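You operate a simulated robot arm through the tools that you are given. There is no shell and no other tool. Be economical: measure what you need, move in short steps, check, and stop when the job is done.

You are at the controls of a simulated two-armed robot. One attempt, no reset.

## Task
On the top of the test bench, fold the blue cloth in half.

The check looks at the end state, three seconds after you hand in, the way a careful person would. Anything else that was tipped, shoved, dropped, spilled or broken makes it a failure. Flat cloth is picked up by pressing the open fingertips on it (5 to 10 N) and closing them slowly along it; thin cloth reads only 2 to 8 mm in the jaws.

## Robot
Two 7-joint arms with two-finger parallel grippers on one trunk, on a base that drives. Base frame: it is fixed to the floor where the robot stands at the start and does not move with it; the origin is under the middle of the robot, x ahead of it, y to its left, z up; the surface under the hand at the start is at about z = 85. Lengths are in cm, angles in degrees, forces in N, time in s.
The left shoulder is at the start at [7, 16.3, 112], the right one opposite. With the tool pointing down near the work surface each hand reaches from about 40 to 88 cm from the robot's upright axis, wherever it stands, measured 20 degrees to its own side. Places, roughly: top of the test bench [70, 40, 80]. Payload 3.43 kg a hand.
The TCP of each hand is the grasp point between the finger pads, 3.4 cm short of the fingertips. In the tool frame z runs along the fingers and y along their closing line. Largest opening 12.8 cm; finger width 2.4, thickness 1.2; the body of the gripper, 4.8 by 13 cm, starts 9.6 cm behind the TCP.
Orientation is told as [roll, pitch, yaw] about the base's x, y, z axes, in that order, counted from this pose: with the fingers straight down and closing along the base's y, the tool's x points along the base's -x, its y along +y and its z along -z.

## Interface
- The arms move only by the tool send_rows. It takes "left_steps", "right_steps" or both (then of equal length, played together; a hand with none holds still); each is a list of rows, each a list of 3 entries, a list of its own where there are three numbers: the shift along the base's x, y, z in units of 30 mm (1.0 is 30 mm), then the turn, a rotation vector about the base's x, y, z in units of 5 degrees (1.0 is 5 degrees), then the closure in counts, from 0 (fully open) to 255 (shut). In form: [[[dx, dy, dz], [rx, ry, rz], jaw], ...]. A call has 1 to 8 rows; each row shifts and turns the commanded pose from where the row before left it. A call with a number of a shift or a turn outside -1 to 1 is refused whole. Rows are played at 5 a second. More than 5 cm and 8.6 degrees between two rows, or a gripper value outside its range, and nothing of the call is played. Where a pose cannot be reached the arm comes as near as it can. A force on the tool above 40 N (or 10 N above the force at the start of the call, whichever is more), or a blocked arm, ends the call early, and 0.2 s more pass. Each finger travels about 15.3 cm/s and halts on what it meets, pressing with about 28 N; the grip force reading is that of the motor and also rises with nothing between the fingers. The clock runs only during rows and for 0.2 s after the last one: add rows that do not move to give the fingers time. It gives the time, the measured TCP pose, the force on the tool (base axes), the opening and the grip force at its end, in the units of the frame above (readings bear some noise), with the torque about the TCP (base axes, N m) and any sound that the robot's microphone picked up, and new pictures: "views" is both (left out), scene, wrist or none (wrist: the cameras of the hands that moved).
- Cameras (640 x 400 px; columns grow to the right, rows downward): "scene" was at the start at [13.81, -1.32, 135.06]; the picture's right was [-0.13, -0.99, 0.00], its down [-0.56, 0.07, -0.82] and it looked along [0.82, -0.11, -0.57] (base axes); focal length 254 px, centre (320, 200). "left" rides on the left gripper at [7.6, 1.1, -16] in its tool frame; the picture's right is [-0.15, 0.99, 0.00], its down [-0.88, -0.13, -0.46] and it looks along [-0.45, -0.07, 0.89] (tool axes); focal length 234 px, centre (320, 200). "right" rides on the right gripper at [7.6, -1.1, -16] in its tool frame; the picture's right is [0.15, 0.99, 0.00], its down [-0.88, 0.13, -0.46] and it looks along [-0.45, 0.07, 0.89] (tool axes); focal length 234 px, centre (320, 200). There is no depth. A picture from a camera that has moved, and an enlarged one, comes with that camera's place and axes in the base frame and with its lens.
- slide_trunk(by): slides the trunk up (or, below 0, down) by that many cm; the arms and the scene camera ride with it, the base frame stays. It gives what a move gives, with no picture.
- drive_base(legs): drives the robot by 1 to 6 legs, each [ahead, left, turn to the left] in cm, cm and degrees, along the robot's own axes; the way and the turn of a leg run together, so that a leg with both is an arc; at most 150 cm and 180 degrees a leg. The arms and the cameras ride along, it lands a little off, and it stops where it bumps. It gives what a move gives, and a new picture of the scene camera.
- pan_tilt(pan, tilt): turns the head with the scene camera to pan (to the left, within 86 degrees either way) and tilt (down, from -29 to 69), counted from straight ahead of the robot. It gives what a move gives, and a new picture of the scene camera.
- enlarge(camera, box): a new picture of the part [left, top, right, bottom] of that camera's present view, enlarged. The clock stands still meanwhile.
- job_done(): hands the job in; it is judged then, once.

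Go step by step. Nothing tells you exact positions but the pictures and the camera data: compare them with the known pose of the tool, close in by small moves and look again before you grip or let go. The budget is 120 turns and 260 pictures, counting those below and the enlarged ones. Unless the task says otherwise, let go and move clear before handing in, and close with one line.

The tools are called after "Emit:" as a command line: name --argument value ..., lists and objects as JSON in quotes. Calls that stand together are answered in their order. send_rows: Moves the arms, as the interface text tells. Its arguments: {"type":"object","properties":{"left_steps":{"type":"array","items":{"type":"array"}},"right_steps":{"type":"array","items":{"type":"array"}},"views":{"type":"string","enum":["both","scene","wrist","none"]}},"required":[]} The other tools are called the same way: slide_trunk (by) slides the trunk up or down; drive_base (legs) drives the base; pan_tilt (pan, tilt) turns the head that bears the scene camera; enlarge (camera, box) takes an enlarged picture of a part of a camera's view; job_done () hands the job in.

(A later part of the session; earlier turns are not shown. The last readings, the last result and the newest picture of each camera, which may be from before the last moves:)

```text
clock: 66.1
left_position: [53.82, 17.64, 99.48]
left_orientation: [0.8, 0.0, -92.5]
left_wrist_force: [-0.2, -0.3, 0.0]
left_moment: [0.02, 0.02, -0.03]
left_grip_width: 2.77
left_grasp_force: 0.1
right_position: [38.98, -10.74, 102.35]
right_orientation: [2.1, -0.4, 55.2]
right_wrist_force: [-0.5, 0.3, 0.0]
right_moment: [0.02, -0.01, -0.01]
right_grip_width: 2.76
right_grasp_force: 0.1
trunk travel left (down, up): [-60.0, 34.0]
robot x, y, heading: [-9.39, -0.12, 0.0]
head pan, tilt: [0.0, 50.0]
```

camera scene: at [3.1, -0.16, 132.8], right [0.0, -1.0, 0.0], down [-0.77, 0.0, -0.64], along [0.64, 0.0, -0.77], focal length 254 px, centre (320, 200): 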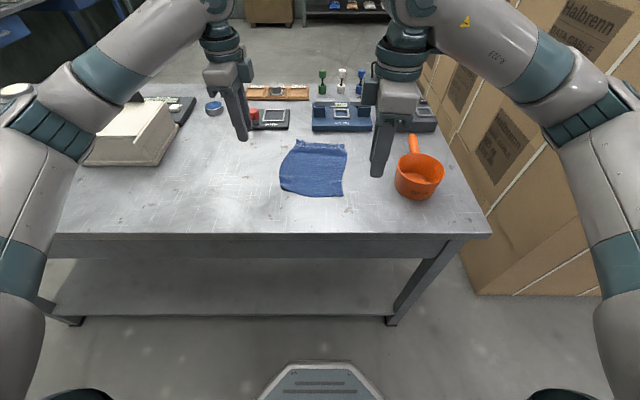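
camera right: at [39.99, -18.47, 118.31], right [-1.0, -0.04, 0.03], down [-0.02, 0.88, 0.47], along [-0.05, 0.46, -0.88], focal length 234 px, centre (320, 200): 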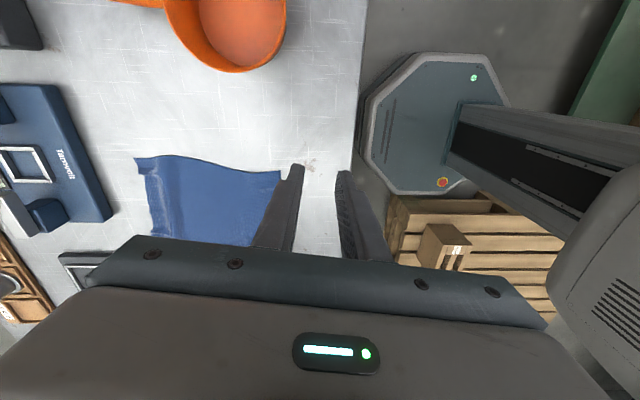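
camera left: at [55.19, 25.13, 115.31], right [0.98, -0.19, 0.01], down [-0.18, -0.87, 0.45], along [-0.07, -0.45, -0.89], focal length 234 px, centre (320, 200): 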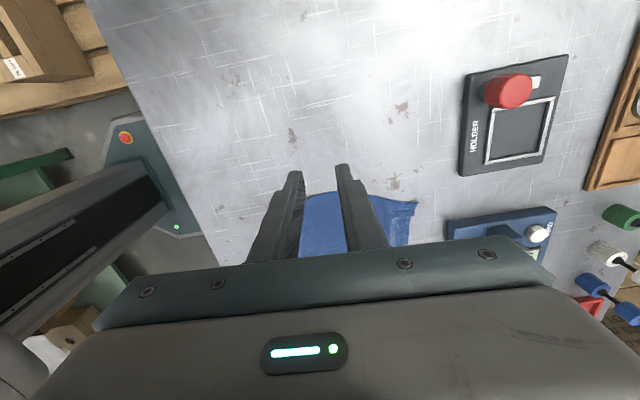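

Emit:
drive_base --legs '[[9.5, 0, 0]]'

Emit:
send_rows --left_steps '[[[0, -0.7, 0], [0, 0, 0], 205], [[0, -0.7, 0], [0, 0, 0], 205], [[0, -0.7, -0.3], [0, 0, 0], 205], [[0, -0.7, -0.4], [0, 0, 0], 205], [[0, -0.7, -0.4], [0, 0, 0], 205], [[0, -0.6, -0.4], [-0.16, 0, 0], 205]]' --right_steps '[[[0.75, 0.3, -0.2], [0, 0, 0], 205], [[0.75, 0.3, -0.3], [0, 0, 0], 205], [[0.75, 0.3, -0.4], [0, 0, 0], 205], [[0.75, 0.3, -0.5], [0, 0, 0], 205], [[0.75, 0.3, -0.5], [0, 0, 0], 205], [[0.75, 0.3, -0.5], [-0.4, 0, 0], 205]]' --views "both"

Emit:
enlarge --camera "scene" --box '[240, 120, 400, 240]'

```text
clock: 67.2
left_position: [63.41, 17.73, 99.43]
left_orientation: [0.7, 0.1, -92.4]
left_wrist_force: [0.6, -0.6, -0.1]
left_moment: [-0.01, 0.04, -0.02]
left_grip_width: 2.76
left_grasp_force: 0.1
right_position: [48.49, -10.64, 102.26]
right_orientation: [2.1, -0.4, 55.3]
right_wrist_force: [-0.3, -0.3, -0.2]
right_moment: [-0.01, 0.02, 0.01]
right_grip_width: 2.73
right_grasp_force: 0.0
trunk travel left (down, up): [-60.0, 34.0]
robot x, y, heading: [-0.07, 0.15, 0.0]
head pan, tilt: [0.0, 50.0]
camera scene: at [12.64, -0.16, 132.79], right [0.0, -1.0, 0.0], down [-0.77, 0.0, -0.64], along [0.64, 0.0, -0.77], focal length 254 px, centre (320, 200)
```

scene: 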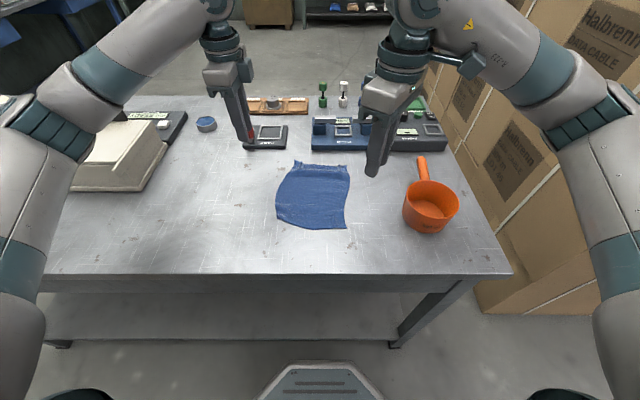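

```text
clock: 68.6
left_position: [63.54, 5.49, 94.85]
left_orientation: [0.7, -0.8, -92.3]
left_wrist_force: [-0.2, 0.2, 0.5]
left_moment: [-0.03, -0.02, 0.0]
left_grip_width: 2.53
left_grasp_force: 0.0
right_position: [61.88, -5.16, 95.15]
right_orientation: [1.0, 1.3, 55.3]
right_wrist_force: [0.9, -1.1, 0.0]
right_moment: [-0.03, -0.03, -0.02]
right_grip_width: 2.51
right_grasp_force: 0.1
trunk travel left (down, up): [-60.0, 34.0]
robot x, y, heading: [-0.1, 0.25, 0.2]
head pan, tilt: [0.0, 50.0]
camera scene: at [12.68, -0.1, 132.79], right [0.0, -1.0, 0.0], down [-0.77, 0.0, -0.64], along [0.64, 0.0, -0.77], focal length 254 px, centre (320, 200)
camera right: at [59.04, -11.88, 111.39], right [-0.9, 0.44, 0.02], down [0.41, 0.8, 0.44], along [0.18, 0.4, -0.9], focal length 234 px, centre (320, 200)
camera left: at [64.78, 13.11, 110.67], right [0.98, -0.19, 0.02], down [-0.17, -0.87, 0.47], along [-0.07, -0.46, -0.88], focal length 234 px, centre (320, 200)
```

scene: 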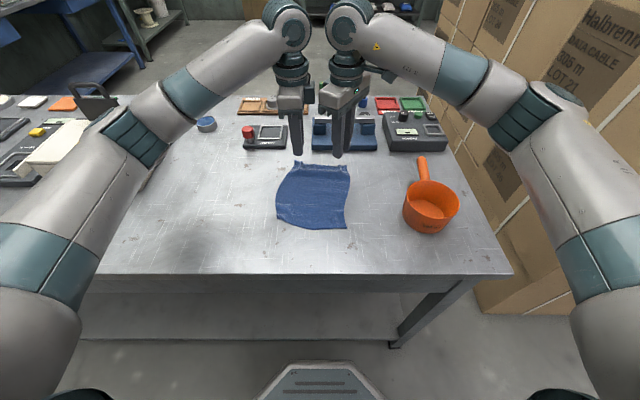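
right: 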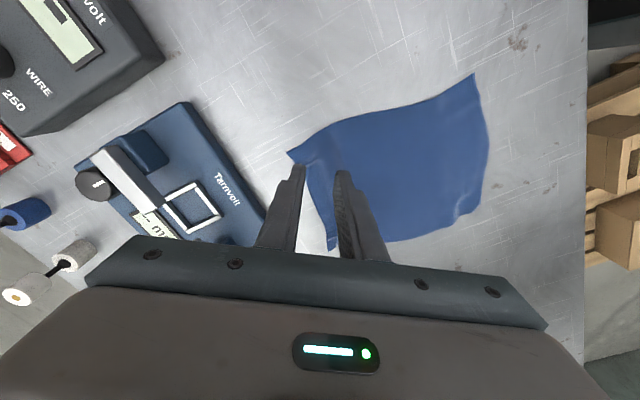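
left: 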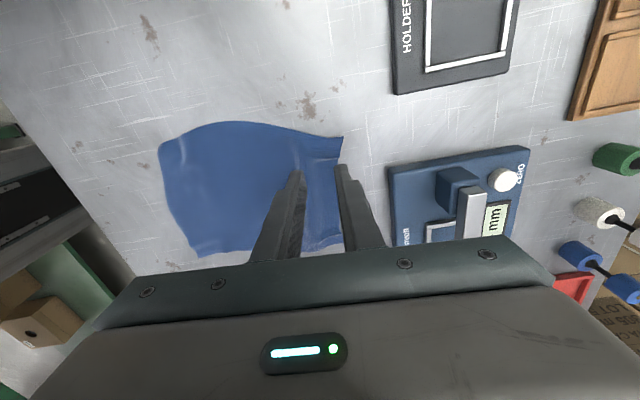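

```text
3.33 times, centred on (320, 180) of scene
camera zoom: at [12.68, -0.1, 132.79], right [0.0, -1.0, 0.0], down [-0.77, 0.0, -0.64], along [0.64, 0.0, -0.77], focal length 848 px, centre (320, 267)
```

zoom: 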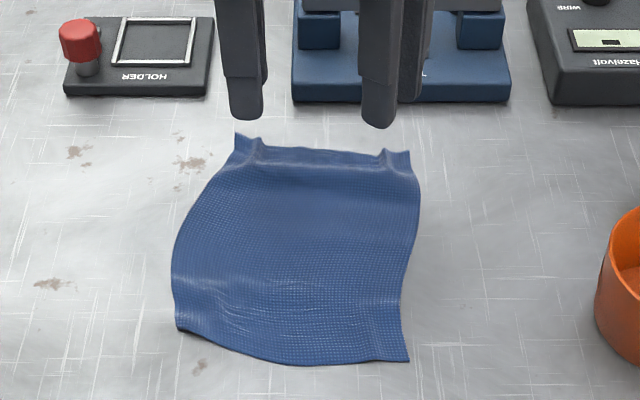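

Both hands are now over the far hem, closing mostly along x. I'll shift them so the outer fingers sit just off the hem, then lower.

Emit:
send_rows --left_steps '[[[0.16, -0.07, -0.4], [0, 0, 0], 205], [[0.16, -0.07, -0.5], [0, 0, 0], 205], [[0, 0, -0.5], [0, 0, 0], 205], [[0, 0, -0.4], [0, 0, 0], 205]]' --right_steps '[[[0.23, 0.07, -0.4], [0, 0, 0], 205], [[0.23, 0.07, -0.5], [0, 0, 0], 205], [[0, 0, -0.5], [0, 0, 0], 205], [[0, 0, -0.5], [0, 0, 0], 205]]' --views "none"

Emit:
enlarge --camera "scene" --box '[272, 130, 368, 190]'

Emit:
enlarge --camera "left" --box '[160, 40, 440, 240]'

Emit:
enlarge --camera "right" --box '[180, 60, 460, 260]'

```text
clock: 69.6
left_position: [64.51, 4.96, 89.37]
left_orientation: [0.8, -0.7, -92.4]
left_wrist_force: [0.0, -0.1, -0.6]
left_moment: [0.03, 0.06, 0.01]
left_grip_width: 2.51
left_grasp_force: 0.2
right_position: [63.35, -4.7, 89.58]
right_orientation: [0.9, 1.2, 55.4]
right_wrist_force: [0.5, 0.0, 0.5]
right_moment: [-0.01, 0.02, -0.01]
right_grip_width: 2.5
right_grasp_force: 0.0
trunk travel left (down, up): [-60.0, 34.0]
robot x, y, heading: [-0.35, -0.05, 0.1]
head pan, tilt: [0.0, 50.0]
```

```text
6.67 times, centred on (320, 160) of scene
camera zoom: at [12.64, -0.15, 132.79], right [0.0, -1.0, 0.0], down [-0.77, 0.0, -0.64], along [0.64, 0.0, -0.77], focal length 1696 px, centre (320, 467)
```

zoom: 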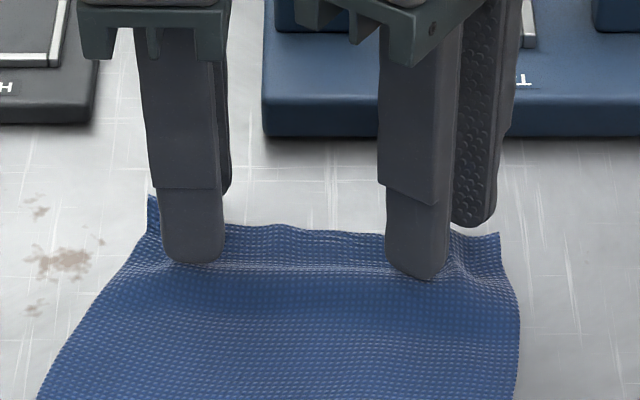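

```text
2.00 times, centred on (300, 140) of left
camera zoom: at [65.75, 12.67, 105.27], right [0.98, -0.19, 0.02], down [-0.17, -0.87, 0.47], along [-0.07, -0.46, -0.88], focal length 468 px, centre (360, 320)
```

zoom: 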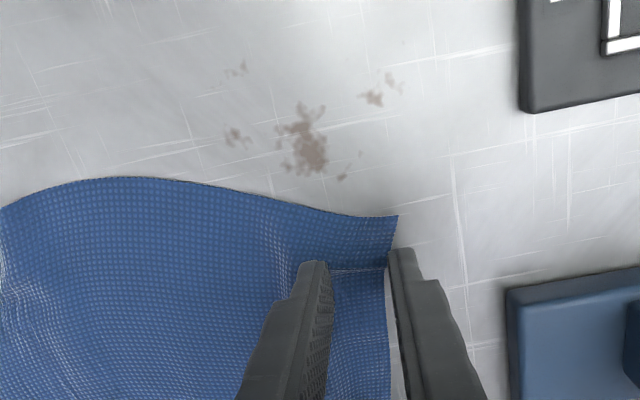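

```text
2.00 times, centred on (320, 160) of right
camera zoom: at [60.43, -11.5, 105.7], right [-0.9, 0.44, 0.02], down [0.41, 0.8, 0.44], along [0.18, 0.4, -0.9], focal length 468 px, centre (320, 280)
```

zoom: 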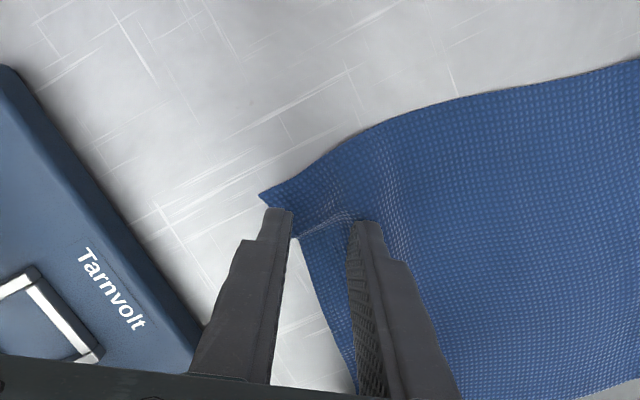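

Both straddle the hem well, with the outer finger just off the edge and the inner one on the cloth. I'll press gently now.

Emit:
send_rows --left_steps '[[[0, 0, -0.15], [0, 0, 0], 205], [[0, 0, -0.12], [0, 0, 0], 205], [[0, 0, -0.05], [0, 0, 0], 205], [[0, 0, 0], [0, 0, 0], 205]]' --right_steps '[[[0, 0, -0.2], [0, 0, 0], 205], [[0, 0, -0.12], [0, 0, 0], 205], [[0, 0, -0.05], [0, 0, 0], 205], [[0, 0, 0], [0, 0, 0], 205]]' --views "none"

```text
clock: 70.6
left_position: [64.28, 4.99, 88.48]
left_orientation: [0.9, -0.8, -92.5]
left_wrist_force: [-0.5, -0.8, 1.4]
left_moment: [-0.01, -0.01, 0.01]
left_grip_width: 2.47
left_grasp_force: 0.0
right_position: [63.38, -4.68, 88.38]
right_orientation: [0.7, 1.1, 55.3]
right_wrist_force: [2.4, 0.4, 11.6]
right_moment: [-0.12, -0.2, 0.0]
right_grip_width: 2.57
right_grasp_force: 0.9
trunk travel left (down, up): [-60.0, 34.0]
robot x, y, heading: [-0.5, 0.2, -0.2]
head pan, tilt: [0.0, 50.0]
```

Emit:
send_rows --left_steps '[[[0, 0, -0.03], [0, 0, 0], 205], [[0, 0, -0.015], [0, 0, 0], 205], [[0, 0, 0], [0, 0, 0], 205]]' --right_steps '[[[0, 0, 0.01], [0, 0, 0], 205], [[0, 0, 0], [0, 0, 0], 205], [[0, 0, 0], [0, 0, 0], 205]]' --views "none"

```text
clock: 71.4
left_position: [64.3, 5.01, 88.54]
left_orientation: [1.1, -0.8, -92.6]
left_wrist_force: [0.4, 0.3, 9.0]
left_moment: [0.07, 0.21, -0.02]
left_grip_width: 2.52
left_grasp_force: 0.1
right_position: [63.2, -4.68, 88.47]
right_orientation: [0.8, 1.3, 55.3]
right_wrist_force: [2.2, -0.3, 9.2]
right_moment: [-0.07, -0.22, 0.02]
right_grip_width: 2.56
right_grasp_force: 0.3
trunk travel left (down, up): [-60.0, 34.0]
robot x, y, heading: [-0.26, 0.01, -0.0]
head pan, tilt: [0.0, 50.0]
```

Emit:
send_rows --right_steps '[[[0, 0, 0.02], [-0.2, -0.3, 0], 205], [[0, 0, -0.01], [0, 0, 0], 205], [[0, 0, 0], [0, 0, 0], 205]]' --views "none"

```text
clock: 72.2
left_position: [64.14, 5.08, 88.49]
left_orientation: [1.0, -0.8, -92.5]
left_wrist_force: [1.3, -0.9, 12.2]
left_moment: [0.09, 0.17, -0.01]
left_grip_width: 2.43
left_grasp_force: 0.0
right_position: [63.18, -4.72, 88.61]
right_orientation: [-1.1, 1.1, 55.4]
right_wrist_force: [-1.6, 1.9, 11.1]
right_moment: [0.26, 0.2, 0.01]
right_grip_width: 2.57
right_grasp_force: 0.2
trunk travel left (down, up): [-60.0, 34.0]
robot x, y, heading: [-0.01, 0.17, -0.2]
head pan, tilt: [0.0, 50.0]
```

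Emit:
send_rows --left_steps '[[[0, 0, 0.01], [0, 0, 0], 209], [[0, 0, 0], [0, 0, 0], 215], [[0, 0, 0], [0, 0, 0], 221], [[0, 0, 0], [0, 0, 0], 227], [[0, 0, 0], [0, 0, 0], 233], [[0, 0, 0], [0, 0, 0], 239], [[0, 0, 0], [0, 0, 0], 246], [[0, 0, 0], [0, 0, 0], 253]]' --right_steps '[[[0, 0, 0], [0, 0, 0], 209], [[0, 0, 0], [0, 0, 0], 215], [[0, 0, 0], [0, 0, 0], 221], [[0, 0, 0], [0, 0, 0], 227], [[0, 0, 0], [0, 0, 0], 233], [[0, 0, 0], [0, 0, 0], 239], [[0, 0, 0], [0, 0, 0], 246], [[0, 0, 0], [0, 0, 0], 253]]' --views "none"

Emit:
enlarge --camera "left" --box '[160, 40, 440, 240]'

Emit:
enlarge --camera "right" --box '[180, 60, 460, 260]'

```text
clock: 74.0
left_position: [64.18, 4.94, 88.62]
left_orientation: [1.0, -0.8, -92.5]
left_wrist_force: [-0.7, -2.5, 12.6]
left_moment: [0.02, 0.09, 0.01]
left_grip_width: 0.23
left_grasp_force: 28.3
right_position: [63.08, -4.74, 88.5]
right_orientation: [-1.1, 1.1, 55.4]
right_wrist_force: [-0.4, 2.3, 8.3]
right_moment: [0.16, 0.03, 0.0]
right_grip_width: 0.18
right_grasp_force: 27.4
trunk travel left (down, up): [-60.0, 34.0]
robot x, y, heading: [0.24, 0.14, -0.0]
head pan, tilt: [0.0, 50.0]
```

```text
2.00 times, centred on (300, 140) of left
camera zoom: at [65.39, 12.63, 104.4], right [0.98, -0.19, 0.02], down [-0.18, -0.87, 0.47], along [-0.07, -0.46, -0.88], focal length 468 px, centre (360, 320)
```

zoom: 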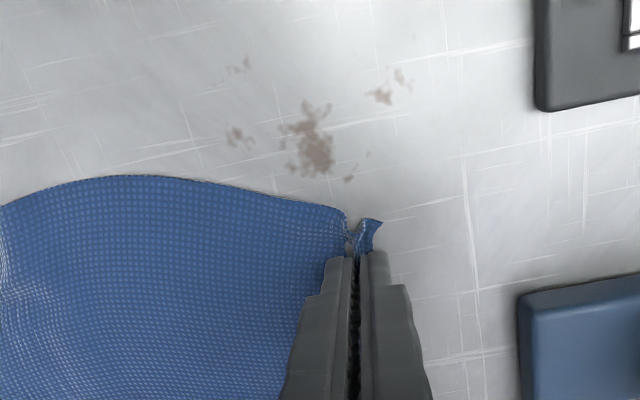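

```text
2.00 times, centred on (320, 160) of right
camera zoom: at [59.83, -11.23, 104.7], right [-0.9, 0.44, -0.01], down [0.39, 0.81, 0.44], along [0.2, 0.39, -0.9], focal length 468 px, centre (320, 280)
```

zoom: 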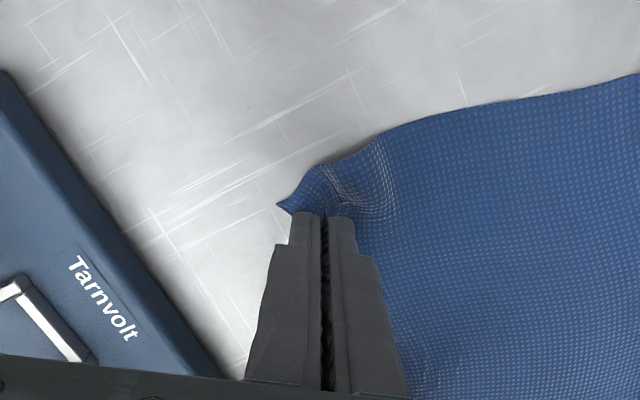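

Both corners are gripped cleanly. I'll raise the hem, then carry it back mostly by driving the base, and look.

Emit:
send_rows --left_steps '[[[0, 0, 0.4], [0, 0, 0], 255], [[-0.05, 0, 0.4], [0, 0, 0], 255], [[-0.1, 0, 0.35], [0, 0, 0], 255], [[-0.12, 0, 0.35], [0, 0, 0], 255], [[-0.15, 0, 0.3], [0, 0, 0], 255], [[-0.18, 0, 0.25], [0, 0, 0], 255], [[-0.2, 0, 0.2], [0, 0, 0], 255], [[-0.2, 0, 0.15], [0, 0, 0], 255]]' --right_steps '[[[0, 0, 0.4], [0, 0, 0], 255], [[-0.05, 0, 0.4], [0, 0, 0], 255], [[-0.1, 0, 0.35], [0, 0, 0], 255], [[-0.12, 0, 0.35], [0, 0, 0], 255], [[-0.15, 0, 0.3], [0, 0, 0], 255], [[-0.18, 0, 0.25], [0, 0, 0], 255], [[-0.2, 0, 0.2], [0, 0, 0], 255], [[-0.2, 0, 0.15], [0, 0, 0], 255]]' --views "none"

Emit:
drive_base --legs '[[-9, 0, 0]]'

Emit:
enlarge --camera "scene" --box '[230, 90, 410, 220]'

Emit:
enlarge --camera "left" --box '[0, 0, 560, 350]'

```text
clock: 75.8
left_position: [61.45, 5.05, 95.66]
left_orientation: [0.9, -0.7, -92.5]
left_wrist_force: [0.0, -1.4, -0.1]
left_moment: [-0.02, -0.01, 0.0]
left_grip_width: 0.23
left_grasp_force: 28.1
right_position: [60.42, -4.72, 95.71]
right_orientation: [-0.8, 1.2, 55.3]
right_wrist_force: [-0.5, 1.7, -0.3]
right_moment: [0.05, 0.02, -0.03]
right_grip_width: 0.17
right_grasp_force: 27.9
trunk travel left (down, up): [-60.0, 34.0]
robot x, y, heading: [-0.15, 0.12, 0.0]
head pan, tilt: [0.0, 50.0]
```

```text
clock: 76.9
left_position: [52.34, 4.87, 95.75]
left_orientation: [0.9, -0.8, -92.5]
left_wrist_force: [-0.5, -0.3, 0.2]
left_moment: [-0.02, 0.02, -0.01]
left_grip_width: 0.23
left_grasp_force: 28.2
right_position: [51.33, -4.94, 95.65]
right_orientation: [-0.9, 1.2, 55.3]
right_wrist_force: [-0.4, 0.2, 0.8]
right_moment: [0.01, -0.01, 0.04]
right_grip_width: 0.18
right_grasp_force: 28.1
trunk travel left (down, up): [-60.0, 34.0]
robot x, y, heading: [-9.41, -0.07, -0.1]
head pan, tilt: [0.0, 50.0]
camera scene: at [3.48, -0.17, 132.8], right [0.0, -1.0, 0.0], down [-0.77, 0.0, -0.64], along [0.64, 0.0, -0.77], focal length 254 px, centre (320, 200)
```

scene: 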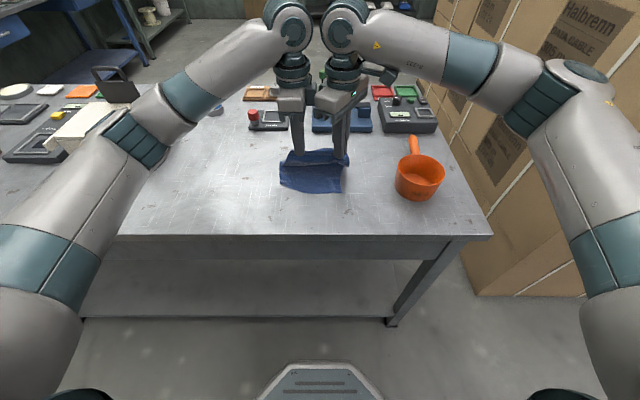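

```text
3.08 times, centred on (320, 155) of scene
camera zoom: at [3.48, -0.17, 132.8], right [0.0, -1.0, 0.0], down [-0.77, 0.0, -0.64], along [0.64, 0.0, -0.77], focal length 783 px, centre (320, 338)
```

zoom: 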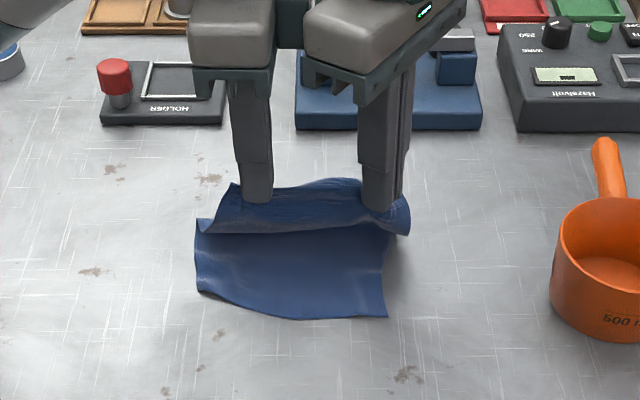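

```text
1.14 times, centred on (280, 175) of left
camera zoom: at [53.61, 12.62, 111.49], right [0.98, -0.19, 0.02], down [-0.17, -0.87, 0.47], along [-0.07, -0.46, -0.88], focal length 268 px, centre (366, 229)
```

zoom: 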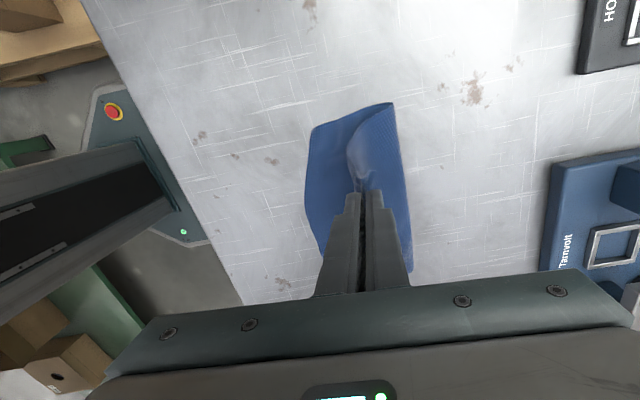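

The side camera shows the sheet hanging well. I'll now tilt the hands so the fingers point away from me, and continue over the near edge.

Emit:
send_rows --left_steps '[[[-0.19, 0.01, -0.1], [0, -0.84, 0], 255], [[-0.19, 0.01, -0.12], [0, -0.84, 0], 255], [[-0.19, 0.01, -0.13], [0, -0.84, 0], 255], [[-0.19, 0.01, -0.14], [0, -0.84, 0], 255], [[-0.19, 0.01, -0.14], [0, -0.84, 0], 255], [[-0.19, 0.01, -0.14], [0, -0.84, 0], 255]]' --right_steps '[[[-0.19, 0.01, -0.1], [0, -0.84, 0], 255], [[-0.19, 0.01, -0.12], [0, -0.84, 0], 255], [[-0.19, 0.01, -0.13], [0, -0.84, 0], 255], [[-0.19, 0.01, -0.14], [0, -0.84, 0], 255], [[-0.19, 0.01, -0.14], [0, -0.84, 0], 255], [[-0.19, 0.01, -0.14], [0, -0.84, 0], 255]]' --views "none"

Emit:
drive_base --legs '[[-5, 0, 0]]'

Emit:
enlarge --camera "scene" --box '[230, 80, 410, 210]'

Emit:
enlarge --camera "left" --box '[0, 0, 560, 350]'

```text
clock: 78.3
left_position: [48.96, 5.11, 93.24]
left_orientation: [26.2, 0.3, -92.5]
left_wrist_force: [-0.2, -2.0, 0.6]
left_moment: [-0.08, 0.05, 0.0]
left_grip_width: 0.27
left_grasp_force: 27.9
right_position: [47.77, -4.65, 93.4]
right_orientation: [-22.1, -12.9, 57.4]
right_wrist_force: [-0.6, 2.3, -0.7]
right_moment: [0.04, 0.01, 0.03]
right_grip_width: 0.15
right_grasp_force: 27.9
trunk travel left (down, up): [-60.0, 34.0]
robot x, y, heading: [-9.07, -0.18, 0.1]
head pan, tilt: [0.0, 50.0]
```

```text
clock: 79.2
left_position: [44.14, 5.12, 93.45]
left_orientation: [26.0, 0.4, -92.5]
left_wrist_force: [-0.3, -1.4, 0.4]
left_moment: [-0.02, -0.01, -0.02]
left_grip_width: 0.22
left_grasp_force: 27.8
right_position: [43.01, -4.59, 93.32]
right_orientation: [-22.0, -12.8, 57.4]
right_wrist_force: [-0.2, 1.7, 0.6]
right_moment: [0.04, -0.03, 0.06]
right_grip_width: 0.18
right_grasp_force: 28.0
trunk travel left (down, up): [-60.0, 34.0]
robot x, y, heading: [-14.0, -0.14, 0.1]
head pan, tilt: [0.0, 50.0]
camera scene: at [-1.38, -0.17, 132.8], right [0.0, -1.0, 0.0], down [-0.77, 0.0, -0.64], along [0.64, 0.0, -0.77], focal length 254 px, centre (320, 200)
```

scene: 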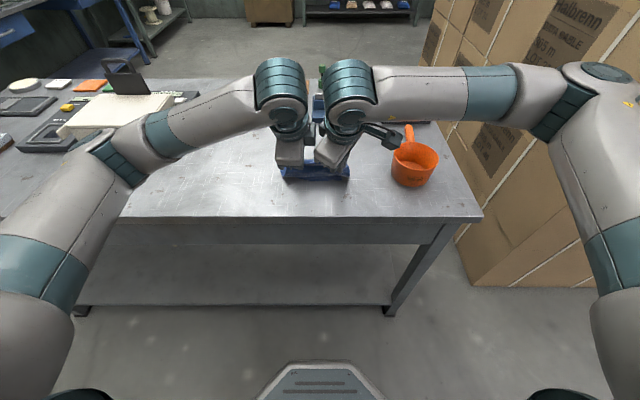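

```text
3.08 times, centred on (320, 145) of scene
camera zoom: at [-1.38, -0.17, 132.8], right [0.0, -1.0, 0.0], down [-0.77, 0.0, -0.64], along [0.64, 0.0, -0.77], focal length 783 px, centre (320, 369)
```

zoom: 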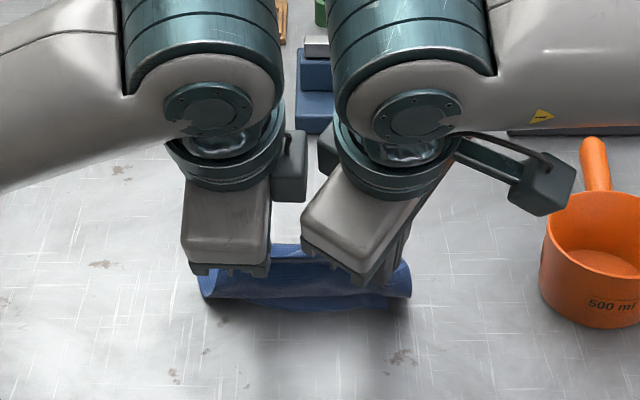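

```text
1.14 times, centred on (280, 175) of left
camera zoom: at [38.49, 12.77, 108.23], right [0.88, -0.19, 0.43], down [-0.36, -0.87, 0.35], along [0.31, -0.46, -0.83], focal length 268 px, centre (366, 229)
```

zoom: 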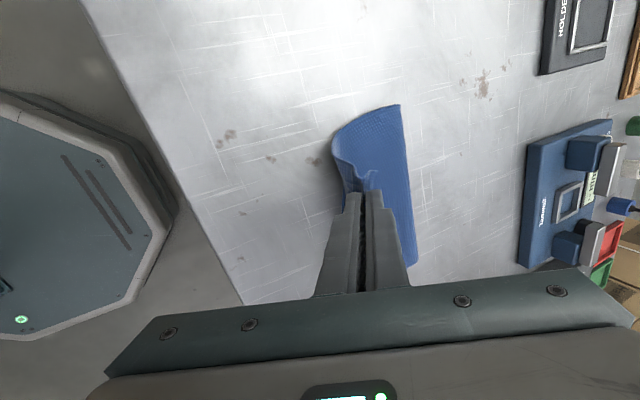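

Emit:
send_rows --left_steps '[[[-0.07, 0.01, -0.2], [0, -0.84, 0], 255], [[-0.07, 0.01, -0.2], [0, -0.84, 0], 255], [[-0.07, 0.01, -0.2], [0, -0.84, 0], 255], [[-0.06, 0.01, -0.2], [0, -0.84, 0], 255], [[-0.06, 0.01, -0.2], [0, -0.84, 0], 255], [[-0.06, 0.01, -0.2], [0, -0.84, 0], 255]]' --right_steps '[[[-0.07, 0.01, -0.2], [0, -0.84, 0], 255], [[-0.07, 0.01, -0.2], [0, -0.84, 0], 255], [[-0.07, 0.01, -0.2], [0, -0.84, 0], 255], [[-0.06, 0.01, -0.2], [0, -0.84, 0], 255], [[-0.06, 0.01, -0.2], [0, -0.84, 0], 255], [[-0.06, 0.01, -0.2], [0, -0.84, 0], 255]]' --views "none"

Emit:
drive_base --legs '[[-3, 0, 0]]'

Emit:
enlarge --camera "left" --box '[80, 0, 560, 300]'

Emit:
enlarge --camera "right" --box '[80, 0, 560, 300]'

```text
clock: 80.7
left_position: [43.05, 5.44, 89.77]
left_orientation: [51.3, 1.4, -92.2]
left_wrist_force: [-0.3, -1.9, -0.3]
left_moment: [-0.03, 0.06, -0.05]
left_grip_width: 0.22
left_grasp_force: 28.2
right_position: [42.1, -4.37, 89.86]
right_orientation: [-45.4, -25.3, 65.3]
right_wrist_force: [0.0, 1.6, -0.5]
right_moment: [0.04, 0.02, 0.1]
right_grip_width: 0.19
right_grasp_force: 27.5
trunk travel left (down, up): [-60.0, 34.0]
robot x, y, heading: [-14.01, 0.13, 0.1]
head pan, tilt: [0.0, 50.0]
```

```text
clock: 81.5
left_position: [40.15, 5.39, 89.7]
left_orientation: [51.2, 1.4, -92.2]
left_wrist_force: [0.7, -2.0, 0.6]
left_moment: [-0.05, 0.05, -0.04]
left_grip_width: 0.24
left_grasp_force: 27.7
right_position: [39.15, -4.32, 89.76]
right_orientation: [-45.3, -25.2, 65.3]
right_wrist_force: [-0.8, 1.7, 0.1]
right_moment: [0.03, 0.0, 0.11]
right_grip_width: 0.16
right_grasp_force: 27.8
trunk travel left (down, up): [-60.0, 34.0]
robot x, y, heading: [-16.93, 0.05, 0.1]
head pan, tilt: [0.0, 50.0]
camera scene: at [-4.2, -0.17, 132.79], right [0.0, -1.0, 0.0], down [-0.77, 0.0, -0.64], along [0.64, 0.0, -0.77], focal length 254 px, centre (320, 200)
```

scene: 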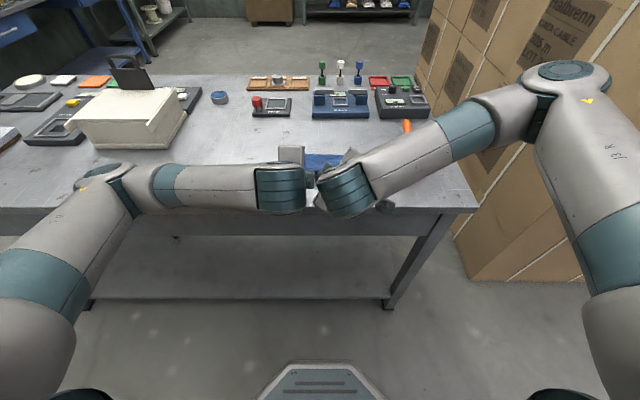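

```text
1.33 times, centred on (320, 150) of left
camera zoom: at [28.7, 13.05, 100.8], right [0.61, -0.19, 0.77], down [-0.47, -0.87, 0.16], along [0.63, -0.46, -0.62], focal length 312 px, centre (320, 267)
```

zoom: 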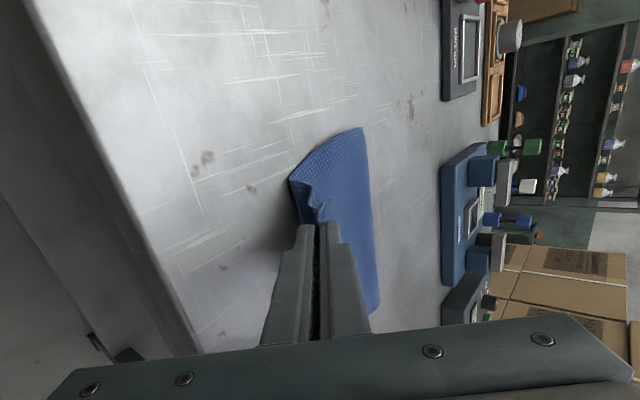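

```text
1.33 times, centred on (320, 150) of right
camera zoom: at [24.56, -10.85, 97.49], right [-0.56, 0.44, -0.7], down [-0.08, 0.81, 0.58], along [0.82, 0.38, -0.42], focal length 312 px, centre (320, 267)
```

zoom: 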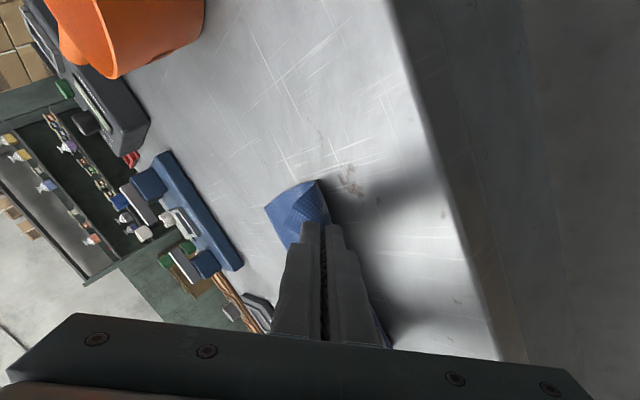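

Emit:
enlarge --camera "left" --box '[260, 70, 420, 190]'

Emit:
enlarge --camera "right" --box '[240, 110, 400, 210]'

Emit:
enlarge --camera "scene" --box '[260, 130, 380, 220]'

```text
3.33 times, centred on (340, 130) of left
camera zoom: at [28.7, 13.05, 100.8], right [0.61, -0.19, 0.77], down [-0.47, -0.87, 0.16], along [0.63, -0.46, -0.62], focal length 781 px, centre (253, 433)
```

zoom: 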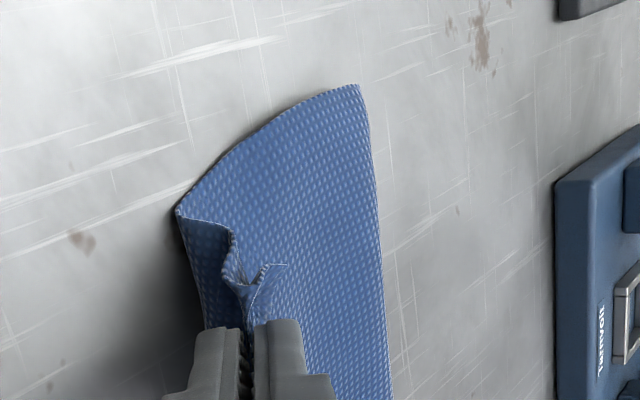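

```text
4.00 times, centred on (320, 160) of right
camera zoom: at [24.56, -10.85, 97.49], right [-0.56, 0.44, -0.7], down [-0.08, 0.81, 0.58], along [0.82, 0.38, -0.42], focal length 937 px, centre (320, 360)
```

zoom: 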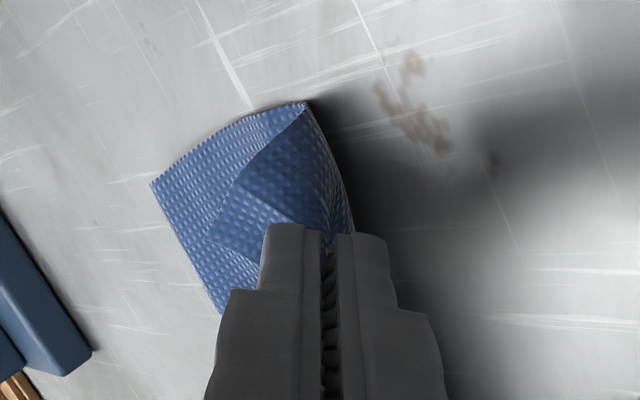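

```text
4.44 times, centred on (320, 175) of scene
camera zoom: at [-4.2, -0.17, 132.79], right [0.0, -1.0, 0.0], down [-0.77, 0.0, -0.64], along [0.64, 0.0, -0.77], focal length 1131 px, centre (320, 311)
```

zoom: 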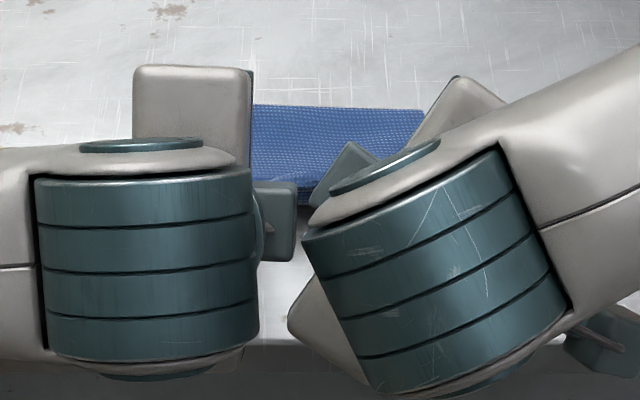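

The left side now looks right: the sheet runs from the hem straight away from me, with the crease at about x = 52. I'll set the hem down on the near edge, pushing slightly away so the slack goes into the crease.

Emit:
send_rows --left_steps '[[[0, 0.02, -0.2], [0, 0, 0], 255], [[0.1, 0.02, -0.2], [0, 0, 0], 255], [[0.2, 0, -0.15], [0, 0, 0], 255], [[0.2, 0, -0.1], [0, 0, 0], 255], [[0, 0, 0], [0, 0, 0], 255]]' --right_steps '[[[0, 0, -0.2], [0, 0, 0], 255], [[0.1, 0, -0.2], [0, 0, 0], 255], [[0.25, 0, -0.15], [0, 0, 0], 255], [[0.25, 0, -0.1], [0, 0, 0], 255], [[0, 0, 0], [0, 0, 0], 255]]' --views "none"

Emit:
enlarge --camera "left" --box '[260, 70, 420, 190]'

Emit:
enlarge --camera "right" --box '[240, 110, 400, 210]'

Emit:
enlarge --camera "scene" --box '[260, 130, 380, 220]'

```text
clock: 82.7
left_position: [41.45, 5.49, 88.1]
left_orientation: [51.5, 1.4, -92.1]
left_wrist_force: [1.7, 0.2, 1.5]
left_moment: [0.0, -0.02, 0.02]
left_grip_width: 0.23
left_grasp_force: 27.8
right_position: [40.33, -4.16, 88.46]
right_orientation: [-45.5, -25.6, 65.4]
right_wrist_force: [-17.4, -2.1, 19.0]
right_moment: [-0.12, 0.26, -0.07]
right_grip_width: 0.19
right_grasp_force: 27.8
trunk travel left (down, up): [-60.0, 34.0]
robot x, y, heading: [-16.99, -0.44, 0.0]
head pan, tilt: [0.0, 50.0]
stopped in row 5 (right hand): the force on the tool passed its limit at 40 N (the readings are from after the stop); the commanded pose is now the measured one
```

```text
3.33 times, centred on (340, 130) of left
camera zoom: at [29.85, 13.11, 99.11], right [0.61, -0.19, 0.77], down [-0.47, -0.87, 0.16], along [0.64, -0.46, -0.62], focal length 781 px, centre (253, 433)
```

zoom: 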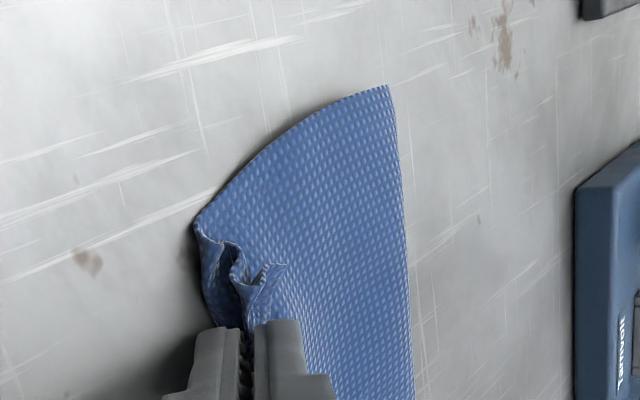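

```text
4.00 times, centred on (320, 160) of right
camera zoom: at [25.81, -10.77, 95.94], right [-0.56, 0.44, -0.7], down [-0.09, 0.81, 0.58], along [0.82, 0.39, -0.41], focal length 937 px, centre (320, 360)
```

zoom: 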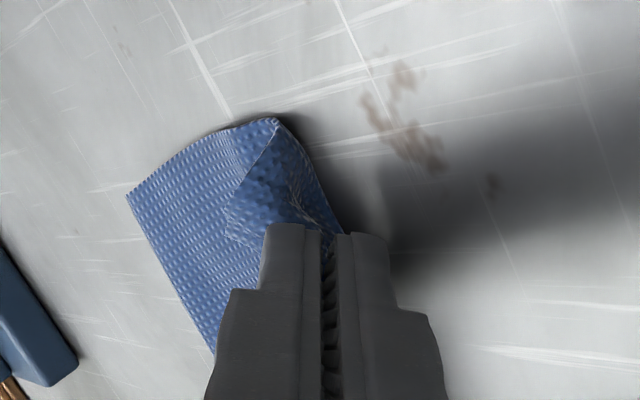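

```text
4.44 times, centred on (320, 175) of scene
camera zoom: at [-4.75, -0.25, 132.85], right [0.0, -1.0, 0.0], down [-0.76, 0.0, -0.65], along [0.65, 0.0, -0.76], focal length 1131 px, centre (320, 311)
```

zoom: 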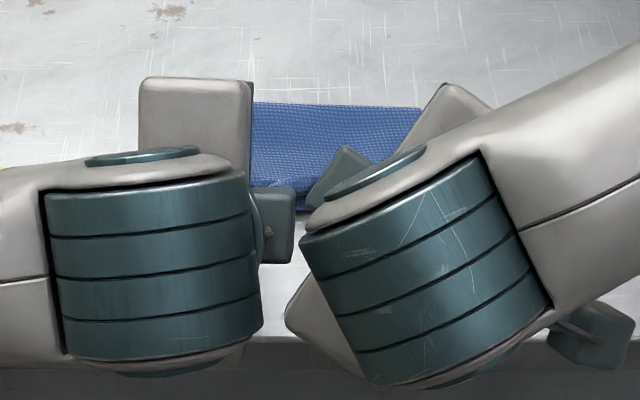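

The hem is down and touching. I'll open slightly while lifting a little, then back out along the fingers.

Emit:
send_rows --left_steps '[[[0, 0, 0.07], [0, 0, 0], 250], [[0, 0, 0.07], [0, 0, 0], 240], [[0, 0, 0.05], [0, 0, 0], 230], [[-0.2, 0, 0.17], [0, 0, 0], 225], [[-0.4, 0, 0.35], [0, 0, 0], 225], [[-0.5, 0, 0.45], [0, 0, 0], 225], [[-0.3, 0.2, 0.8], [0, 0, 0], 225], [[0, 0.6, 0.9], [0, 0, 0], 225]]' --right_steps '[[[-0.05, 0, 0.12], [0, 0, 0], 250], [[0, 0, 0.07], [0, 0, 0], 240], [[0, 0, 0.05], [0, 0, 0], 230], [[-0.2, 0, 0.17], [0, 0, 0], 225], [[-0.4, 0, 0.35], [0, 0, 0], 225], [[-0.5, 0, 0.45], [0, 0, 0], 225], [[-0.3, -0.2, 0.8], [0, 0, 0], 225], [[0, -0.6, 0.9], [0, 0, 0], 225]]' --views "none"

Emit:
send_rows --left_steps '[[[0, 0.9, 0.7], [0, 0.8, 0], 225], [[0, 0.9, 0.7], [0, 0.8, 0], 225], [[0, 0.9, 0.3], [0, 0.8, 0], 225], [[0, 0.9, 0], [0, 0.8, 0], 225]]' --right_steps '[[[0, -0.9, 0.7], [0, 0.8, 0], 225], [[0, -0.9, 0.7], [0, 0.8, 0], 225], [[0, -0.9, 0.3], [0, 0.8, 0], 225], [[0, -0.9, 0], [0, 0.8, 0], 225]]' --views "scene"

Emit:
enlarge --camera "scene" --box '[272, 140, 368, 200]'

```text
clock: 84.5
left_position: [37.4, 8.14, 96.62]
left_orientation: [51.2, 1.4, -92.2]
left_wrist_force: [-0.2, 0.6, -0.6]
left_moment: [0.01, 0.04, 0.03]
left_grip_width: 1.53
left_grasp_force: 0.0
right_position: [36.23, -6.6, 96.81]
right_orientation: [-45.4, -25.5, 65.5]
right_wrist_force: [0.5, -0.2, -0.2]
right_moment: [0.0, -0.03, -0.02]
right_grip_width: 1.53
right_grasp_force: 0.0
trunk travel left (down, up): [-60.0, 34.0]
robot x, y, heading: [-16.86, 0.06, 0.0]
head pan, tilt: [0.0, 50.0]
```

```text
clock: 85.5
left_position: [37.61, 18.75, 101.7]
left_orientation: [35.2, 0.7, -92.6]
left_wrist_force: [-0.4, 0.5, -0.4]
left_moment: [-0.03, 0.0, 0.02]
left_grip_width: 1.52
left_grasp_force: 0.2
right_position: [36.16, -17.6, 101.92]
right_orientation: [-29.9, -17.9, 59.7]
right_wrist_force: [0.1, 1.0, -0.2]
right_moment: [-0.02, 0.02, -0.02]
right_grip_width: 1.51
right_grasp_force: 0.1
trunk travel left (down, up): [-60.0, 34.0]
robot x, y, heading: [-16.95, -0.16, 0.1]
head pan, tilt: [0.0, 50.0]
camera scene: at [-4.33, -0.22, 132.8], right [0.0, -1.0, 0.0], down [-0.77, 0.0, -0.64], along [0.64, 0.0, -0.77], focal length 254 px, centre (320, 200)
```

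scene: 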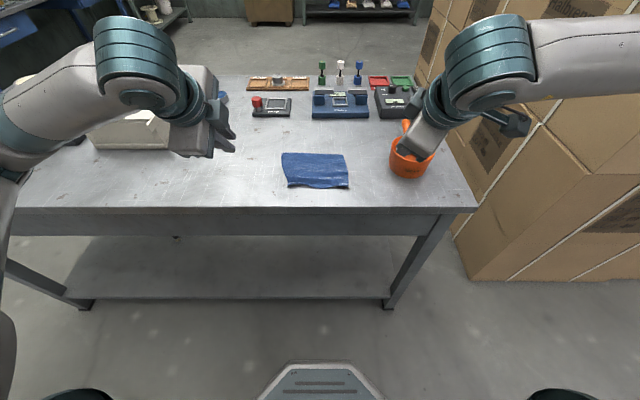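

```text
6.67 times, centred on (320, 170) of scene
camera zoom: at [-4.33, -0.22, 132.8], right [0.0, -1.0, 0.0], down [-0.77, 0.0, -0.64], along [0.64, 0.0, -0.77], focal length 1696 px, centre (320, 400)
```

zoom: 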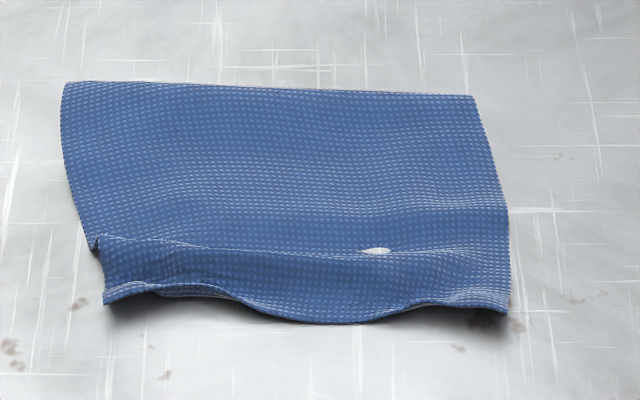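

This looks much better, but there is a line with a pale spot along the front I need to understand before touching it again.

Emit:
enlarge --camera "scene" --box '[282, 168, 352, 192]'

Emit:
enlarge --camera "left" --box '[0, 0, 640, 400]'

Emit:
enlarge --camera "right" --box '[0, 0, 640, 400]'

```text
9.14 times, centred on (317, 180) of scene
camera zoom: at [-4.33, -0.22, 132.8], right [0.0, -1.0, 0.0], down [-0.77, 0.0, -0.64], along [0.64, 0.0, -0.77], focal length 2326 px, centre (347, 383)
```

zoom: 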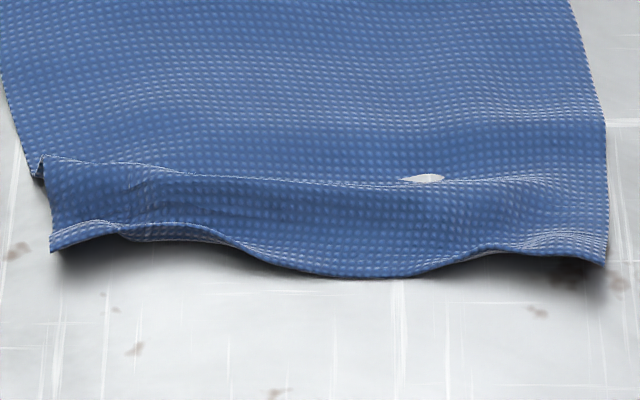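

```text
1.00 times, centred on (320, 200) of left (not enlarged: the box is as wide or as high as the picture)
camera zoom: at [29.64, 26.46, 115.47], right [0.8, -0.19, 0.57], down [-0.41, -0.87, 0.29], along [0.44, -0.46, -0.77], focal length 234 px, centre (320, 200)
```

zoom: 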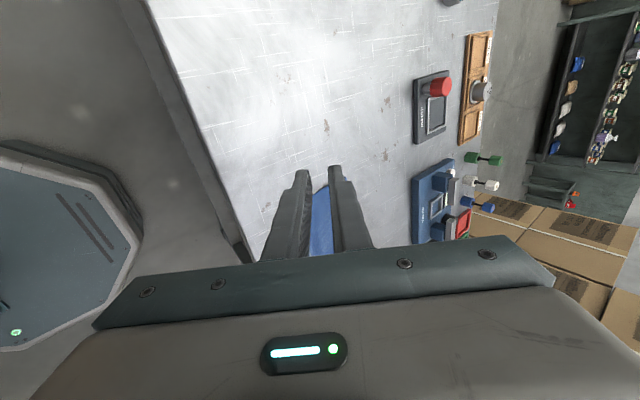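

```text
1.00 times, centred on (320, 200) of right (not enlarged: the box is as wide or as high as the picture)
camera zoom: at [24.33, -24.09, 113.34], right [-0.73, 0.44, -0.52], down [0.08, 0.81, 0.58], along [0.68, 0.39, -0.63], focal length 234 px, centre (320, 200)
```

zoom: 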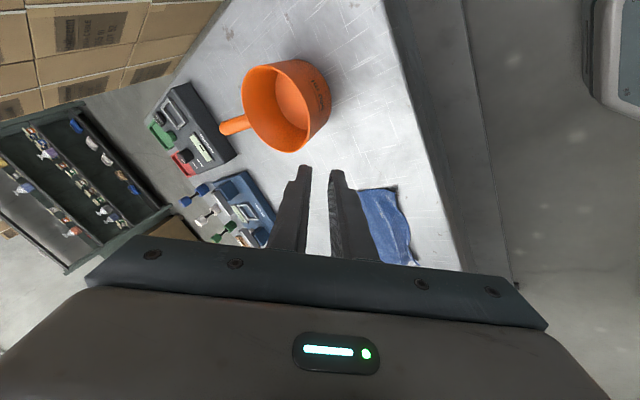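

Reading it: the hem now faces the right way, but the upper layer runs from about 52.5 to 40 and overhangs the lower near edge (about 44) by roughly 4 cm. I'll pinch the overhanging hem again and slide it low along the table away from me to line up the edges, so the slack feeds into the crease.

Emit:
send_rows --left_steps '[[[0.163, -0.3, 0], [0, 0.86, 0], 205], [[0.163, -0.5, 0], [0, 0.86, 0], 205], [[0.163, -0.6, -0.2], [0, 0.86, 0], 205], [[0.163, -0.6, -0.3], [0, 0.86, 0], 205], [[0.163, -0.6, -0.4], [0, 0.86, 0], 205], [[0.163, -0.6, -0.4], [0, 0.86, 0], 205], [[0.163, -0.6, -0.4], [0, 0.86, 0], 205], [[0.163, -0.6, -0.4], [0, 0.86, 0], 205]]' --right_steps '[[[0.2, 0.3, 0], [0, 0.86, 0], 205], [[0.2, 0.4, 0], [0, 0.86, 0], 205], [[0.2, 0.6, -0.2], [0, 0.86, 0], 205], [[0.2, 0.6, -0.3], [0, 0.86, 0], 205], [[0.2, 0.6, -0.4], [0, 0.86, 0], 205], [[0.2, 0.6, -0.4], [0, 0.86, 0], 205], [[0.2, 0.6, -0.4], [0, 0.86, 0], 205], [[0.2, 0.6, -0.4], [0, 0.86, 0], 205]]' --views "both"

Emit:
enlarge --camera "scene" --box '[260, 130, 380, 205]'

```text
clock: 87.3
left_position: [41.39, 5.5, 95.18]
left_orientation: [0.8, -0.8, -92.4]
left_wrist_force: [0.5, 0.1, 0.2]
left_moment: [0.01, 0.01, 0.02]
left_grip_width: 2.49
left_grasp_force: 0.0
right_position: [41.13, -4.5, 95.46]
right_orientation: [-0.7, 1.1, 55.3]
right_wrist_force: [0.6, 0.3, -0.3]
right_moment: [0.02, 0.01, -0.02]
right_grip_width: 2.51
right_grasp_force: 0.1
trunk travel left (down, up): [-60.0, 34.0]
robot x, y, heading: [-17.26, 0.21, -0.2]
head pan, tilt: [0.0, 50.0]
camera scene: at [-4.11, -0.18, 132.78], right [0.0, -1.0, 0.0], down [-0.77, 0.0, -0.64], along [0.64, 0.0, -0.77], focal length 254 px, centre (320, 200)
camera right: at [37.93, -11.03, 111.63], right [-0.9, 0.44, -0.01], down [0.39, 0.81, 0.44], along [0.2, 0.39, -0.9], focal length 234 px, centre (320, 200)
camera left: at [42.66, 13.11, 111.04], right [0.98, -0.19, 0.02], down [-0.17, -0.87, 0.47], along [-0.08, -0.46, -0.88], focal length 234 px, centre (320, 200)
```

scene: 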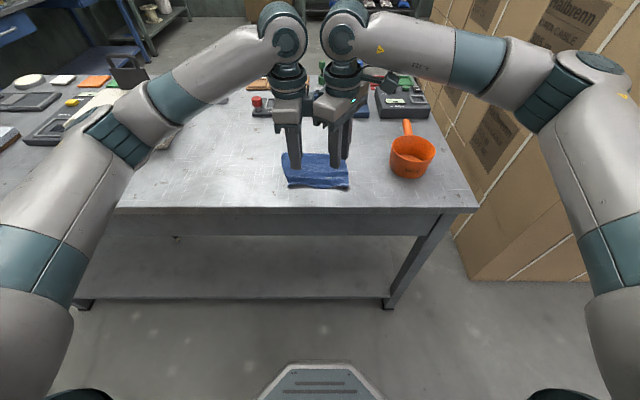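
right: 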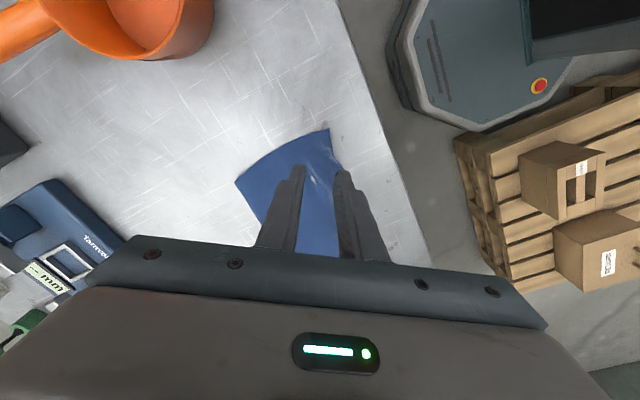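
left: 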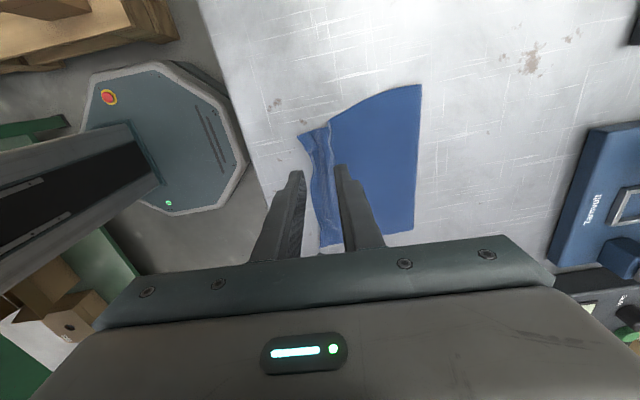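

```text
5.33 times, centred on (320, 168) of scene
camera zoom: at [-4.11, -0.18, 132.78], right [0.0, -1.0, 0.0], down [-0.77, 0.0, -0.64], along [0.64, 0.0, -0.77], focal length 1357 px, centre (320, 373)
```

zoom: 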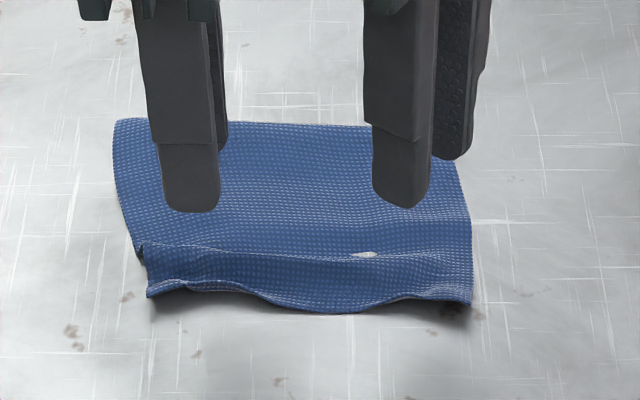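

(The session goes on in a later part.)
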